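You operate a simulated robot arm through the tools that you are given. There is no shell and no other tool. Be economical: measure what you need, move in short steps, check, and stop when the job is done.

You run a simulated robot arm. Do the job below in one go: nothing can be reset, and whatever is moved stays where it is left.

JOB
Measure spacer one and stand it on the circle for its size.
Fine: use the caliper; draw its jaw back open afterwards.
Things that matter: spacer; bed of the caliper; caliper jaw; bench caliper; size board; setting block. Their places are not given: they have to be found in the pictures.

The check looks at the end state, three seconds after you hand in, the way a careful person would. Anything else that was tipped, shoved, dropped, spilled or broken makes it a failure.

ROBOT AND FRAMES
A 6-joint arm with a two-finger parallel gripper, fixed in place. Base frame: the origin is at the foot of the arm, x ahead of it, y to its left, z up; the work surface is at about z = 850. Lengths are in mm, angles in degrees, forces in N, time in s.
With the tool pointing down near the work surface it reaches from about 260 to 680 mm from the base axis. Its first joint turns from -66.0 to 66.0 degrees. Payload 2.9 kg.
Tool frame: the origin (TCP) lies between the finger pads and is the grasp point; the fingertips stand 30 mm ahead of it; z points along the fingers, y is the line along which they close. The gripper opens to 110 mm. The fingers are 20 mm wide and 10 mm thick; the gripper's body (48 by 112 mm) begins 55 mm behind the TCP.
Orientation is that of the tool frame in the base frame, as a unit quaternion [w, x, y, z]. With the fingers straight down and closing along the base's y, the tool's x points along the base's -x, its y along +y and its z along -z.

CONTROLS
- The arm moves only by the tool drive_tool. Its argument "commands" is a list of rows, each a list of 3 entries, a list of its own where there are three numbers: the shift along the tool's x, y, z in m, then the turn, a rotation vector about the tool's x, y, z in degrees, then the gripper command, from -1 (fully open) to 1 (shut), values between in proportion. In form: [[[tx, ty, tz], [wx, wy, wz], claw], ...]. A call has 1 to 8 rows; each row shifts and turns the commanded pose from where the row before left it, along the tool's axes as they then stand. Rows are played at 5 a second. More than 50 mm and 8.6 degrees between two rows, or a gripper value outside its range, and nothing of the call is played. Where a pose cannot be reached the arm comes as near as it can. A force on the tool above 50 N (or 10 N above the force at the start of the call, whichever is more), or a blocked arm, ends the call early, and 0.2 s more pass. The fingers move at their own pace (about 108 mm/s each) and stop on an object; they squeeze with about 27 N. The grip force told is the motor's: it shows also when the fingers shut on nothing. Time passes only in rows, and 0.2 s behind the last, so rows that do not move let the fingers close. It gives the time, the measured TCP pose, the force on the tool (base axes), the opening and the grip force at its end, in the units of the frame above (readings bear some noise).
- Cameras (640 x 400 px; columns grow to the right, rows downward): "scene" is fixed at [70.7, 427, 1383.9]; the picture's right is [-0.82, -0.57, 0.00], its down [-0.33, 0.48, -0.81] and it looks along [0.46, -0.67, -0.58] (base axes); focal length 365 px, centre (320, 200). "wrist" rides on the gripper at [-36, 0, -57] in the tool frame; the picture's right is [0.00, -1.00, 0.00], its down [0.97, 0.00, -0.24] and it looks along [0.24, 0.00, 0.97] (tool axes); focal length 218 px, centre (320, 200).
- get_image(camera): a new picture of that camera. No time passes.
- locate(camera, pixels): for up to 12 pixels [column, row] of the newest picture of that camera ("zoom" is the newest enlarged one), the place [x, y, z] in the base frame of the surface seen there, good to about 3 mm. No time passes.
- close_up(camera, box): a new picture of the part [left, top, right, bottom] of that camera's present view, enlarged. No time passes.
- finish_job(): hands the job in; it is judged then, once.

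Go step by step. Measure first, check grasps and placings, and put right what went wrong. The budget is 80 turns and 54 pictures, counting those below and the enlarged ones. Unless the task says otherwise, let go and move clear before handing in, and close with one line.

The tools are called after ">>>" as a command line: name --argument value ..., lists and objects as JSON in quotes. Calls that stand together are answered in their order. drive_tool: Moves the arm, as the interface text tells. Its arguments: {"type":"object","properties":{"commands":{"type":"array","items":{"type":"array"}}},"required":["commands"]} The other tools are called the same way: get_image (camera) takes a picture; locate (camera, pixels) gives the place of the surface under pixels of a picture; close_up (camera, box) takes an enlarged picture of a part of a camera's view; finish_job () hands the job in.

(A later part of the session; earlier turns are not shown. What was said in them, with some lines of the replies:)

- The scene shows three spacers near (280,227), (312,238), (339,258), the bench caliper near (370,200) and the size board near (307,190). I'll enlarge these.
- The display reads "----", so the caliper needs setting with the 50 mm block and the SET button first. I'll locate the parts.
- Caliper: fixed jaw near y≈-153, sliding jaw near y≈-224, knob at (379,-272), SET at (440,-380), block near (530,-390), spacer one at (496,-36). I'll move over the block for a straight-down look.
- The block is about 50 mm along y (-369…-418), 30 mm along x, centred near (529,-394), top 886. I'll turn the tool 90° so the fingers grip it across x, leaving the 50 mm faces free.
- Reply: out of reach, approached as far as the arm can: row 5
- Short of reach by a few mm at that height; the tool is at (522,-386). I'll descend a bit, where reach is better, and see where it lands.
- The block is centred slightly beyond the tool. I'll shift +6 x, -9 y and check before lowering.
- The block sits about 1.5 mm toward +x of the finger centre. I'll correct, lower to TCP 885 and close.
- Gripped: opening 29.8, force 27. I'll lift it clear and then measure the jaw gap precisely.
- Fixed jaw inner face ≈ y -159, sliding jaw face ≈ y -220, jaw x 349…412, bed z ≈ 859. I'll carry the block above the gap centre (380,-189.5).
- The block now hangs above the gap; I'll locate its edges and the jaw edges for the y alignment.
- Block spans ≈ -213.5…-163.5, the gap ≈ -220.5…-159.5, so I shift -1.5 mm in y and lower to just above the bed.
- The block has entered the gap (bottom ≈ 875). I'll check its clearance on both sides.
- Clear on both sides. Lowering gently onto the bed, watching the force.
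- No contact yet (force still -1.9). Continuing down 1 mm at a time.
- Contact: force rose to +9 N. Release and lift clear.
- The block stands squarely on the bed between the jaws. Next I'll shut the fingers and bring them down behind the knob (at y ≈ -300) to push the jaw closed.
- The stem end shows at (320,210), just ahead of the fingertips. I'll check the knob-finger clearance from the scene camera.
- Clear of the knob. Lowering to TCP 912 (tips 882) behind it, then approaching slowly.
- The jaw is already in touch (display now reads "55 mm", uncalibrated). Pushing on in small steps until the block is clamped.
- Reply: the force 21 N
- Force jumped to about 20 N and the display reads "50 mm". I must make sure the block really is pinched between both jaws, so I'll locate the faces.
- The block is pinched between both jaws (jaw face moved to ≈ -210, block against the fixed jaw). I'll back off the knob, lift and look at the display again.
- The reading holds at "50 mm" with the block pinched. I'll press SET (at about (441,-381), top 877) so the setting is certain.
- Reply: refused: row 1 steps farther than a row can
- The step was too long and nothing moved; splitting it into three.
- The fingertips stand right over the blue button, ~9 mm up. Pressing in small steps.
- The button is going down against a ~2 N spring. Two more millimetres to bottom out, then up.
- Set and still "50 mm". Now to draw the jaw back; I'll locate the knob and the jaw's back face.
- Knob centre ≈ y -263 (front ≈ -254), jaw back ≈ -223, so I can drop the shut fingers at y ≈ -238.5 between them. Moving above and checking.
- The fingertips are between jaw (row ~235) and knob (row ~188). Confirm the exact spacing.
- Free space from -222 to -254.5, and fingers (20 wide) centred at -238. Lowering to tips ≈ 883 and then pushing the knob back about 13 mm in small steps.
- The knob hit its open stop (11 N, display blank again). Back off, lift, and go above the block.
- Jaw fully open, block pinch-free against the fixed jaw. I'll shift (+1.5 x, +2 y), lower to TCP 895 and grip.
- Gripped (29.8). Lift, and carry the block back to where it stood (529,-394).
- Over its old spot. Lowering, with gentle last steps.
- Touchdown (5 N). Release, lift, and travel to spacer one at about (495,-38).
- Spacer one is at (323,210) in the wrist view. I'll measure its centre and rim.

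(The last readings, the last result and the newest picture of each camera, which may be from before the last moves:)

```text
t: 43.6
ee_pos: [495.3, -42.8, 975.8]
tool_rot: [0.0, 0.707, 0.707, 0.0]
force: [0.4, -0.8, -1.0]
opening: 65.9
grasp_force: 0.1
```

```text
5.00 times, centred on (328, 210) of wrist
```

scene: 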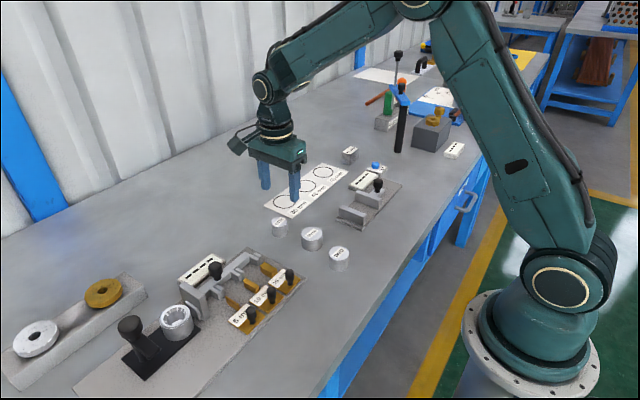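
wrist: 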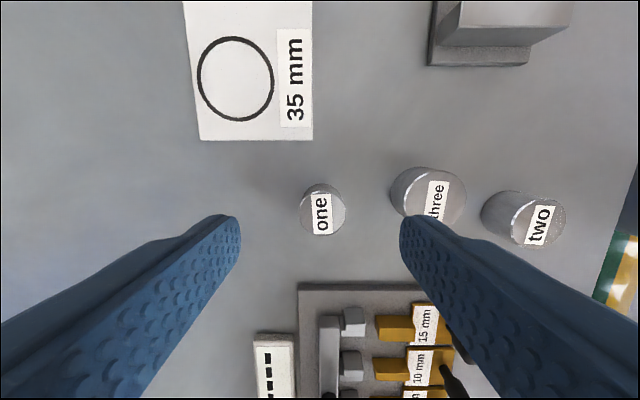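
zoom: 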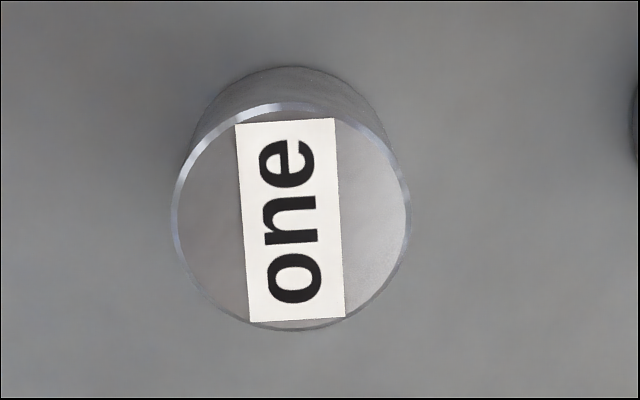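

The spacer's top centre is about (491,-30), Ø≈35. Shifting over it and lowering partway, then checking.

>>> drive_tool --commands '[[[0.0125, -0.0043, 0], [0, 0, 0], -0.1], [[0, 0, 0.03], [0, 0, 0], -0.1], [[0, 0, 0.025], [0, 0, 0], -0.1], [[0, 0, 0], [0, 0, 0], -0.1]]'

>>> get_image --camera "wrist"

```text
t: 44.6
ee_pos: [489.6, -30.5, 920.9]
tool_rot: [0.001, 0.708, 0.707, 0.0]
force: [0.2, 0.1, -0.5]
opening: 60.7
grasp_force: 0.0
```

```text
17 pictures are left
```

wrist: 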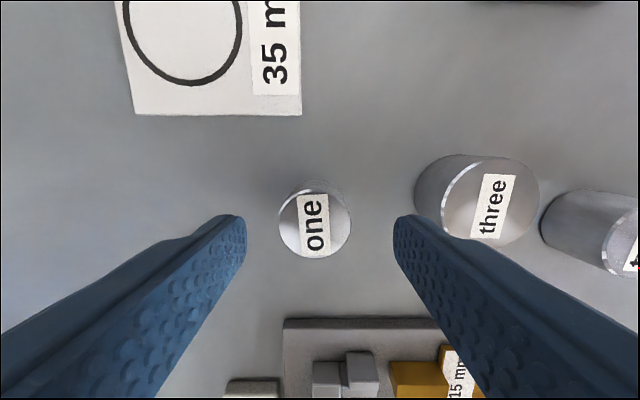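

>>> locate --camera "wrist" --pixels '[[315, 192], [315, 256], [281, 224], [349, 224], [443, 205]]'

```text
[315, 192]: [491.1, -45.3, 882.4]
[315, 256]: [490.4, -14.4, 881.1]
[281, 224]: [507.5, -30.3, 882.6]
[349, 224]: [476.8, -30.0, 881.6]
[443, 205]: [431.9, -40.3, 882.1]
```

Centre is (492,-30). Shift +2 x, lower to TCP 885 and close.

>>> drive_tool --commands '[[[0.0005, 0.002, 0.02], [0, 0, 0], -0.1], [[0, 0, 0.015], [0, 0, 0], -0.1], [[0, 0, 0], [0, 0, 0], -0.1], [[0, 0, 0], [0, 0, 0], 0.4], [[0, 0, 0], [0, 0, 0], 1], [[0, 0, 0], [0, 0, 0], 1], [[0, 0, 0], [0, 0, 0], 1]]'

```text
t: 46.2
ee_pos: [492.2, -29.0, 886.3]
tool_rot: [0.001, 0.707, 0.708, 0.0]
force: [-1.0, -0.4, 0.2]
opening: 34.1
grasp_force: 26.8
```

Gripped: opening 34.1. Lift and carry it over the caliper gap near the fixed jaw, (380,-181).

>>> drive_tool --commands '[[[0, 0, -0.02], [0, 0, 0], 1], [[0, 0, -0.03], [0, 0, 0], 1], [[0, 0, -0.025], [0, 0, 0], 1], [[-0.0304, -0.0224, 0], [0, 0, 0], 1], [[-0.0304, -0.0224, 0], [0, 0, 0], 1], [[-0.0304, -0.0224, 0], [0, 0, 0], 1], [[-0.0304, -0.0224, 0], [0, 0, 0], 1], [[-0.0304, -0.0224, 0], [0, 0, 0], 1]]'

>>> drive_tool --commands '[[[0, 0, 0.02], [0, 0, 0], 1], [[0, 0, 0.025], [0, 0, 0], 1], [[0, 0, 0], [0, 0, 0], 1]]'

>>> close_up --camera "scene" --box '[320, 150, 410, 240]'

```text
t: 48.0
ee_pos: [380.1, -182.3, 961.1]
tool_rot: [0.0, 0.707, 0.708, -0.001]
force: [0.0, -0.2, -1.1]
opening: 34.4
grasp_force: 26.8
```

```text
t: 48.8
ee_pos: [379.0, -181.6, 916.5]
tool_rot: [0.0, 0.707, 0.707, 0.0]
force: [-0.5, -0.6, -1.3]
opening: 34.3
grasp_force: 27.0
```

```text
4.44 times, centred on (365, 195) of scene
```

zoom: 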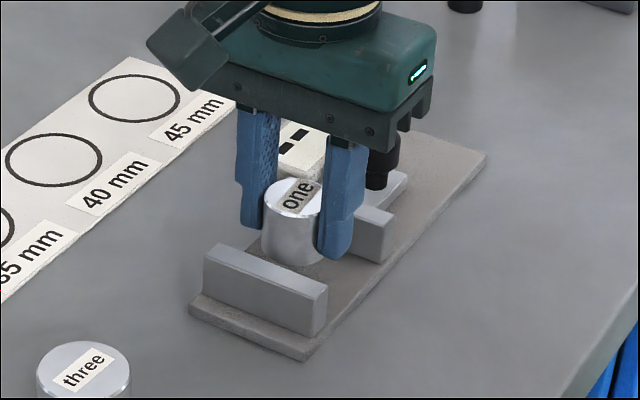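

Well inside the gap. Lowering to just above the bed, then touching down gently.

>>> drive_tool --commands '[[[0, 0, 0.012], [0, 0, 0], 1], [[0, 0, 0.006], [0, 0, 0], 1], [[0, 0, 0.001], [0, 0, 0], 1], [[0, 0, 0], [0, 0, 0], 1]]'

>>> drive_tool --commands '[[[0, 0, 0.001], [0, 0, 0], 1], [[0, 0, 0.0005], [0, 0, 0], 1], [[0, 0, 0], [0, 0, 0], 1]]'

```text
t: 49.8
ee_pos: [379.4, -181.5, 896.8]
tool_rot: [0.0, 0.707, 0.707, 0.0]
force: [-0.5, -0.4, -1.6]
opening: 34.4
grasp_force: 27.0
```

```text
t: 50.6
ee_pos: [380.1, -181.8, 896.3]
tool_rot: [0.0, 0.708, 0.707, 0.0]
force: [-0.2, 0.7, 0.2]
opening: 34.1
grasp_force: 27.2
```

>>> drive_tool --commands '[[[0, 0, 0.0007], [0, 0, 0], 1], [[0, 0, 0], [0, 0, 0], 1]]'

```text
t: 51.2
ee_pos: [380.6, -182.7, 894.3]
tool_rot: [0.0, 0.707, 0.707, 0.0]
force: [0.0, -0.3, -0.4]
opening: 34.1
grasp_force: 27.2
```

>>> drive_tool --commands '[[[0, 0, 0.0007], [0, 0, 0], 1], [[0, 0, 0], [0, 0, 0], 1]]'

```text
t: 51.8
ee_pos: [380.3, -180.5, 893.7]
tool_rot: [0.001, 0.708, 0.707, 0.0]
force: [0.2, 0.4, -0.8]
opening: 34.2
grasp_force: 27.2
```

>>> drive_tool --commands '[[[0, 0, 0.001], [0, 0, 0], 1], [[0, 0, 0], [0, 0, 0], 1]]'

```text
t: 52.4
ee_pos: [380.4, -180.7, 893.1]
tool_rot: [-0.001, 0.707, 0.707, 0.0]
force: [-4.0, 1.5, 13.0]
opening: 34.2
grasp_force: 26.7
```

Touchdown (13 N). Release, lift clear, shut the fingers and go behind the knob.

>>> drive_tool --commands '[[[0, 0, -0.0007], [0, 0, 0], 0.3], [[0, 0, 0], [0, 0, 0], 0], [[0, 0, -0.02], [0, 0, 0], 0], [[0, 0, -0.03], [0, 0, 0], 0], [[0, 0, -0.035], [0, 0, 0], 0], [[-0.04, 0, 0], [0, 0, 0], 0.5], [[-0.04, -0.001, 0], [0, 0, 0], 1], [[-0.04, 0, 0], [0, 0, 0], 1]]'

>>> close_up --camera "scene" --box '[330, 150, 410, 230]'

```text
t: 54.2
ee_pos: [379.3, -302.0, 978.4]
tool_rot: [0.0, 0.708, 0.707, 0.0]
force: [0.7, 0.2, -0.4]
opening: 0.0
grasp_force: 27.0
```

```text
5.00 times, centred on (370, 190) of scene
```

zoom: 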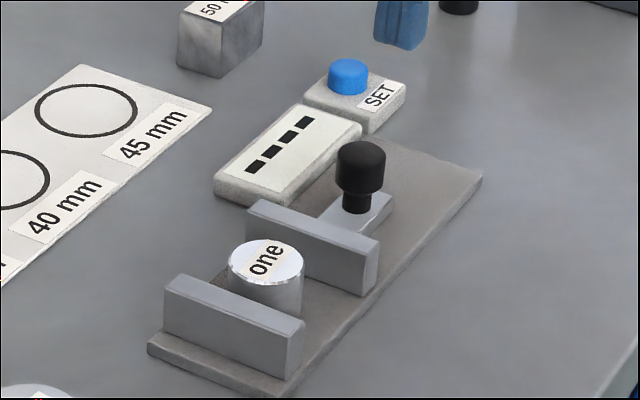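

Spacer one stands upright between the jaws. Lower behind the knob and push; contact with a 35 mm part should come near TCP y ≈ -272.

>>> drive_tool --commands '[[[0, 0, 0.03], [0, 0, 0], 1], [[0, 0, 0.037], [0, 0, 0], 1], [[0.004, 0, 0], [0, 0, 0], 1], [[0.004, 0, 0], [0, 0, 0], 1], [[0.003, 0, 0], [0, 0, 0], 1], [[0.003, 0, 0], [0, 0, 0], 1], [[0.003, 0, 0], [0, 0, 0], 1], [[0, 0, 0], [0, 0, 0], 1]]'

>>> drive_tool --commands '[[[0.003, 0, 0], [0, 0, 0], 1], [[0.003, 0, 0], [0, 0, 0], 1], [[0.002, 0, 0], [0, 0, 0], 1], [[0, 0, 0], [0, 0, 0], 1]]'

```text
t: 56.0
ee_pos: [378.4, -284.1, 911.1]
tool_rot: [0.0, 0.707, 0.707, 0.001]
force: [0.3, 0.3, -0.4]
opening: 0.1
grasp_force: 26.9
```

```text
t: 57.0
ee_pos: [379.3, -276.3, 911.8]
tool_rot: [-0.001, 0.707, 0.707, 0.0]
force: [0.3, -0.7, -0.2]
opening: 0.1
grasp_force: 26.7
```

>>> drive_tool --commands '[[[0.002, 0, 0], [0, 0, 0], 1], [[0.001, 0, 0], [0, 0, 0], 1], [[0, 0, 0], [0, 0, 0], 1]]'

>>> close_up --camera "scene" --box '[330, 150, 410, 230]'

```text
t: 57.8
ee_pos: [379.9, -273.2, 911.2]
tool_rot: [0.0, 0.707, 0.707, 0.0]
force: [0.5, -1.3, 1.0]
opening: 0.0
grasp_force: 26.9
```

```text
5.00 times, centred on (370, 190) of scene
```

zoom: 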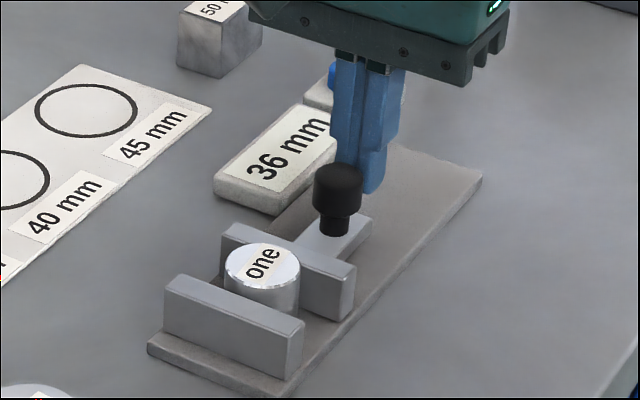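

Live reading 36 mm, not yet pinched (1 N). One or two more millimetres.

>>> drive_tool --commands '[[[0.001, 0, 0], [0, 0, 0], 1], [[0.001, 0, 0], [0, 0, 0], 1], [[0, 0, 0], [0, 0, 0], 1]]'

>>> close_up --camera "scene" --box '[330, 150, 410, 230]'

```text
t: 58.6
ee_pos: [378.5, -271.5, 912.5]
tool_rot: [-0.001, 0.708, 0.707, 0.0]
force: [-1.4, -4.2, -0.1]
opening: 0.0
grasp_force: 27.2
```

```text
5.00 times, centred on (370, 190) of scene
```

zoom: 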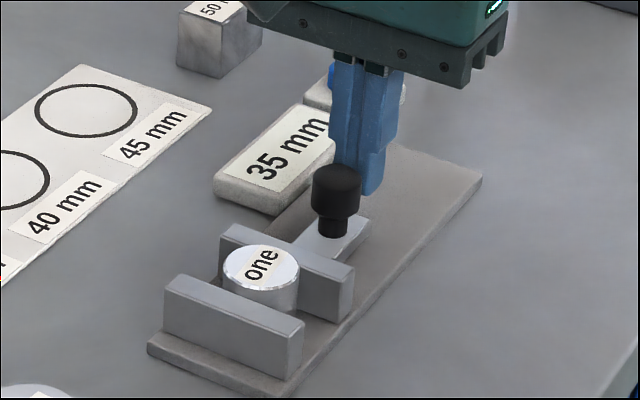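

"35 mm" with contact beginning; one more mm to confirm it stays at 35 when pinched firmly.

>>> drive_tool --commands '[[[0.001, 0, 0], [0, 0, 0], 1], [[0, 0, 0], [0, 0, 0], 1]]'

>>> close_up --camera "scene" --box '[330, 150, 410, 230]'

```text
t: 59.2
ee_pos: [379.1, -272.5, 912.2]
tool_rot: [0.001, 0.707, 0.707, 0.0]
force: [0.9, -11.2, -3.2]
opening: 0.1
grasp_force: 26.8
```

```text
5.00 times, centred on (370, 190) of scene
```

zoom: 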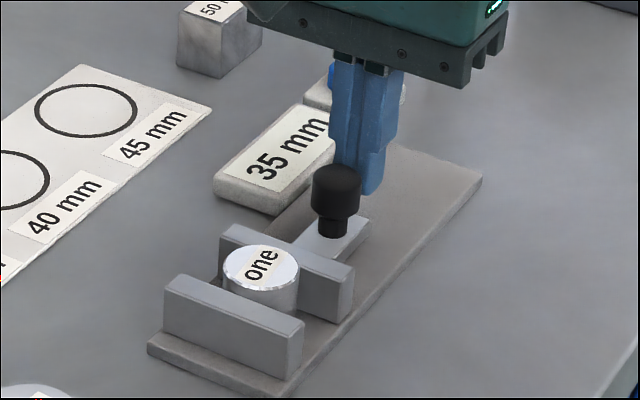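

Firmly pinched (11 N) it reads 35 mm. Now back off, lift over the knob to y ≈ -223, and draw the jaw open.

>>> drive_tool --commands '[[[-0.006, 0, 0], [0, 0, 0], 1], [[0, 0, -0.03], [0, 0, 0], 1], [[0, 0, -0.03], [0, 0, 0], 1], [[0.027, 0, 0], [0, 0, 0], 1], [[0.027, 0, 0], [0, 0, 0], 1], [[0, 0, 0.02], [0, 0, 0], 1], [[0, 0, 0], [0, 0, 0], 1]]'

>>> get_image --camera "wrist"

```text
t: 60.8
ee_pos: [379.6, -222.0, 953.0]
tool_rot: [0.0, 0.707, 0.707, 0.0]
force: [-0.1, -0.2, 0.9]
opening: 0.4
grasp_force: 27.4
```

```text
11 pictures are left
```

wrist: 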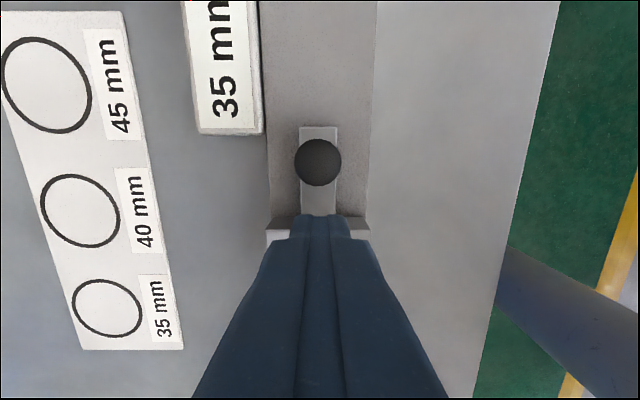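

Same geometry as before (knob row 163, jaw row 232). Lower between them and push the knob back to the stop.

>>> drive_tool --commands '[[[-0.001, 0, 0.02], [0, 0, 0], 1], [[0, 0, 0.018], [0, 0, 0], 1], [[-0.004, 0, 0], [0, 0, 0], 1], [[-0.005, 0, 0], [0, 0, 0], 1], [[-0.005, 0, 0], [0, 0, 0], 1], [[-0.005, 0, 0], [0, 0, 0], 1], [[-0.005, 0, 0], [0, 0, 0], 1], [[0, 0, 0], [0, 0, 0], 1]]'

>>> drive_tool --commands '[[[-0.002, 0, 0], [0, 0, 0], 1], [[-0.002, 0, 0], [0, 0, 0], 1], [[-0.0015, 0, 0], [0, 0, 0], 1], [[0, 0, 0], [0, 0, 0], 1]]'

```text
t: 62.6
ee_pos: [378.7, -248.0, 913.7]
tool_rot: [-0.001, 0.707, 0.707, 0.0]
force: [-0.7, 1.0, -0.7]
opening: 0.0
grasp_force: 26.9
```

```text
t: 63.6
ee_pos: [380.0, -252.9, 913.5]
tool_rot: [0.0, 0.706, 0.708, 0.0]
force: [0.1, 0.8, -0.1]
opening: 0.1
grasp_force: 26.6
```

>>> drive_tool --commands '[[[-0.001, 0, 0], [0, 0, 0], 1], [[0, 0, 0], [0, 0, 0], 1]]'

>>> close_up --camera "scene" --box '[330, 150, 410, 230]'

```text
t: 64.2
ee_pos: [379.0, -253.5, 913.8]
tool_rot: [-0.001, 0.706, 0.708, 0.0]
force: [-0.1, 8.9, 2.4]
opening: 0.2
grasp_force: 27.3
```

```text
5.00 times, centred on (370, 190) of scene
```

zoom: 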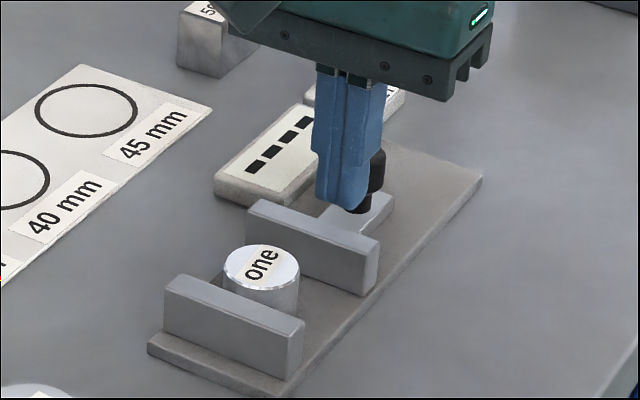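

The jaw is back at its open stop. Back off, lift, and go above the spacer (centre now ≈ (380,-177)).

>>> drive_tool --commands '[[[0.006, 0, 0], [0, 0, 0], 1], [[0, 0, -0.03], [0, 0, 0], 1], [[0, 0, -0.03], [0, 0, 0], 1], [[0.035, 0, 0], [0, 0, 0], 0], [[0.035, 0.001, 0], [0, 0, 0], 0], [[0, 0, 0.02], [0, 0, 0], 0], [[0, 0, 0], [0, 0, 0], 0]]'

>>> get_image --camera "wrist"

>>> locate --camera "wrist" --pixels '[[320, 220], [300, 220], [340, 220], [320, 200], [320, 240]]'

```text
t: 65.8
ee_pos: [380.4, -176.4, 952.8]
tool_rot: [0.0, 0.707, 0.708, -0.001]
force: [0.1, 0.5, -0.3]
opening: 55.0
grasp_force: 0.0
```

```text
9 pictures are left
```

wrist: 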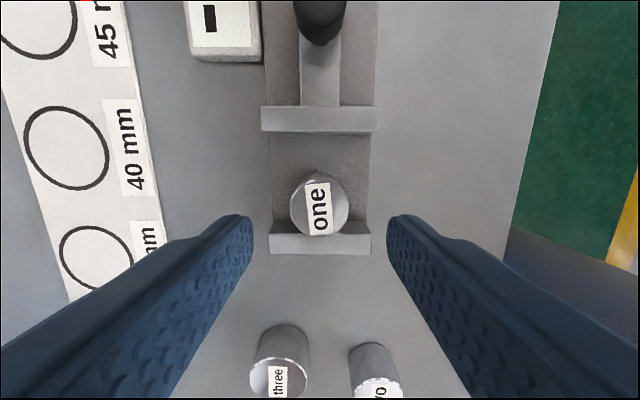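

```text
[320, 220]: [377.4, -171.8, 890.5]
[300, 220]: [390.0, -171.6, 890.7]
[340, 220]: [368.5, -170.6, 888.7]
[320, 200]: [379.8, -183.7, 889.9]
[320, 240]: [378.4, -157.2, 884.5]
```

Spacer centred at column 320, y ≈ -177. Lower to TCP 895 and grip.

>>> drive_tool --commands '[[[0, 0, 0.03], [0, 0, 0], 0], [[0, 0, 0.02], [0, 0, 0], 0], [[0, 0, 0.008], [0, 0, 0], 0], [[0, 0, 0], [0, 0, 0], 0.4], [[0, 0, 0], [0, 0, 0], 1], [[0, 0, 0], [0, 0, 0], 1], [[0, 0, 0], [0, 0, 0], 1]]'

```text
t: 67.4
ee_pos: [380.2, -177.7, 896.1]
tool_rot: [0.001, 0.707, 0.707, -0.001]
force: [-0.4, 0.7, 0.2]
opening: 33.7
grasp_force: 26.8
```

Gripped (33.7). Lift straight up and carry to the 35 mm circle, about (556.5,-126).

>>> drive_tool --commands '[[[-0.001, 0, -0.005], [0, 0, 0], 1], [[0, 0, -0.03], [0, 0, 0], 1], [[0, 0, -0.03], [0, 0, 0], 1], [[0.013, 0.0441, 0], [0, 0, 0], 1], [[0.013, 0.0441, 0], [0, 0, 0], 1], [[0.013, 0.0441, 0], [0, 0, 0], 1], [[0.013, 0.0441, 0], [0, 0, 0], 1], [[0, 0, 0], [0, 0, 0], 1]]'

>>> close_up --camera "scene" --box '[245, 140, 345, 230]'

>>> get_image --camera "wrist"

```text
t: 69.2
ee_pos: [556.1, -126.0, 960.6]
tool_rot: [0.0, 0.708, 0.707, 0.0]
force: [1.0, 0.2, -1.2]
opening: 33.7
grasp_force: 27.3
```

```text
4.44 times, centred on (295, 185) of scene
```

zoom: 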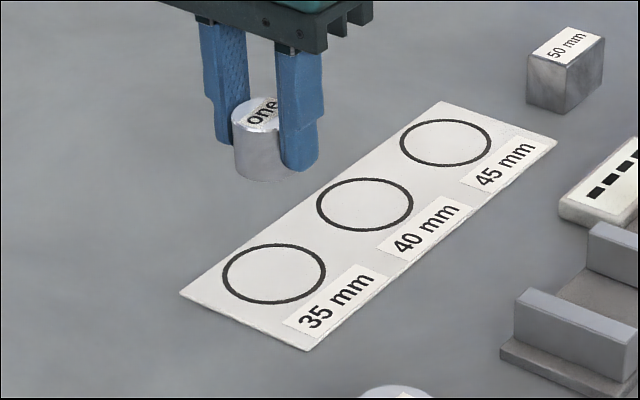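

```text
7 pictures are left
```

wrist: 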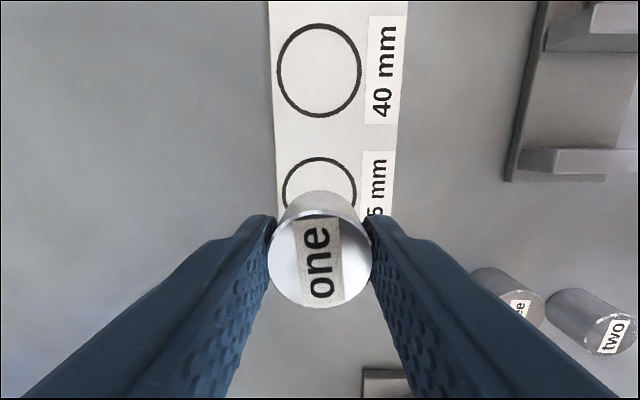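

The 35 mm circle is fully visible in the scene zoom, centred near (274,273). Measuring it and the held spacer.

>>> locate --camera "zoom" --pixels '[[274, 273], [224, 275], [325, 270], [276, 244], [272, 303], [365, 204], [445, 142]]'

>>> locate --camera "wrist" --pixels '[[320, 160], [319, 70], [285, 192], [354, 192]]'

```text
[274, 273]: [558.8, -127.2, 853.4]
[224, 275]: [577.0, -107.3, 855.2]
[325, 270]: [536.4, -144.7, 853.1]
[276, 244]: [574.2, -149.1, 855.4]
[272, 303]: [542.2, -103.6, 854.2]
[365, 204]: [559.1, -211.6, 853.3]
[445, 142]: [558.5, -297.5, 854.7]
```

```text
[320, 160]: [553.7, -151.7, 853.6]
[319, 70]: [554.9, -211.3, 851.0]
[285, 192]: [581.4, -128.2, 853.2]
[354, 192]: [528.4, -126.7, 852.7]
```

Circle centre ≈ (556.5,-126), matching the TCP. Lowering toward the board.

>>> drive_tool --commands '[[[0, 0, 0.03], [0, 0, 0], 1], [[0, 0, 0.03], [0, 0, 0], 1], [[0, 0, 0.006], [0, 0, 0], 1], [[0, 0, 0], [0, 0, 0], 1]]'

>>> drive_tool --commands '[[[0, 0, 0.001], [0, 0, 0], 1], [[0, 0, 0.001], [0, 0, 0], 1], [[0, 0, 0], [0, 0, 0], 1]]'

>>> drive_tool --commands '[[[0, 0, 0.001], [0, 0, 0], 1], [[0, 0, 0], [0, 0, 0], 1]]'

```text
t: 70.2
ee_pos: [557.4, -126.8, 895.0]
tool_rot: [0.001, 0.707, 0.707, 0.001]
force: [0.6, 0.0, -0.4]
opening: 33.6
grasp_force: 26.5
```

```text
t: 71.0
ee_pos: [556.8, -127.4, 893.9]
tool_rot: [0.0, 0.707, 0.707, 0.001]
force: [0.6, -0.1, -1.0]
opening: 33.8
grasp_force: 27.0
```

```text
t: 71.6
ee_pos: [555.3, -127.7, 892.0]
tool_rot: [0.001, 0.707, 0.707, 0.0]
force: [0.5, -0.3, -1.5]
opening: 33.9
grasp_force: 27.1
```

No contact yet; continuing in 1 mm steps.

>>> drive_tool --commands '[[[0, 0, 0.001], [0, 0, 0], 1], [[0, 0, 0], [0, 0, 0], 1]]'

>>> drive_tool --commands '[[[0, 0, 0.001], [0, 0, 0], 1], [[0, 0, 0], [0, 0, 0], 1]]'

>>> drive_tool --commands '[[[0, 0, 0.001], [0, 0, 0], 1], [[0, 0, 0], [0, 0, 0], 1]]'

```text
t: 72.2
ee_pos: [556.3, -127.2, 891.4]
tool_rot: [0.0, 0.707, 0.708, -0.001]
force: [0.2, 0.3, -0.8]
opening: 34.1
grasp_force: 27.6
```

```text
t: 72.8
ee_pos: [557.4, -127.2, 890.2]
tool_rot: [0.0, 0.707, 0.707, 0.0]
force: [-2.7, -0.1, 6.7]
opening: 33.7
grasp_force: 27.0
```

```text
t: 73.4
ee_pos: [556.9, -126.4, 889.8]
tool_rot: [0.001, 0.707, 0.707, 0.0]
force: [-7.4, 0.7, 21.2]
opening: 34.1
grasp_force: 27.2
```

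Touchdown (21 N, a bit firm). Ease up 1.3 mm, release, lift clear and look.

>>> drive_tool --commands '[[[0, 0, -0.0013], [0, 0, 0], 1], [[0, 0, 0], [0, 0, 0], 0.3], [[0, 0, 0], [0, 0, 0], 0], [[0, 0, -0.02], [0, 0, 0], 0], [[0, 0, -0.03], [0, 0, 0], 0], [[0, 0, -0.04], [0, 0, 0], 0], [[0, 0, 0], [0, 0, 0], 0]]'

>>> get_image --camera "wrist"

>>> close_up --camera "scene" --box '[245, 130, 415, 240]'

```text
t: 75.0
ee_pos: [557.6, -125.7, 978.3]
tool_rot: [0.0, 0.707, 0.707, 0.0]
force: [0.3, -0.4, 0.0]
opening: 55.0
grasp_force: 0.1
```

```text
6 pictures are left
```

wrist: 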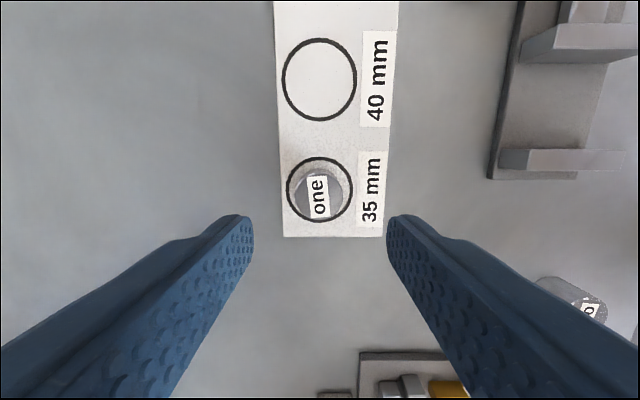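

```text
3.64 times, centred on (330, 185) of scene
```

zoom: 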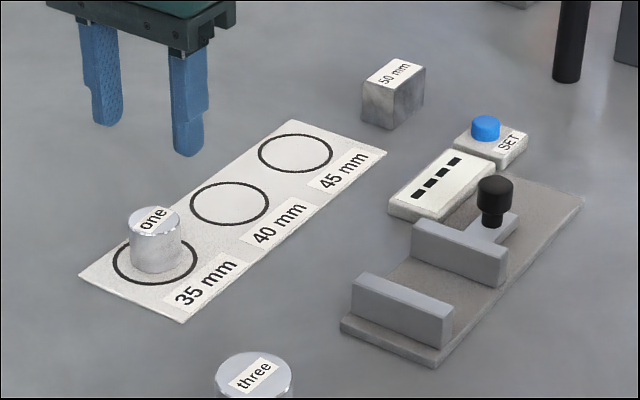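

Spacer one stands upright inside the 35 mm ring. The jaw is open, the setting block is back where it was, and the gripper is clear, so I'm handing in.

>>> finish_job

```text
The job is handed in.
```

Spacer one measured 35 mm on the caliper, which I checked and set against the 50 mm block. It now stands on the 35 mm circle, and the caliper jaw is drawn back open.
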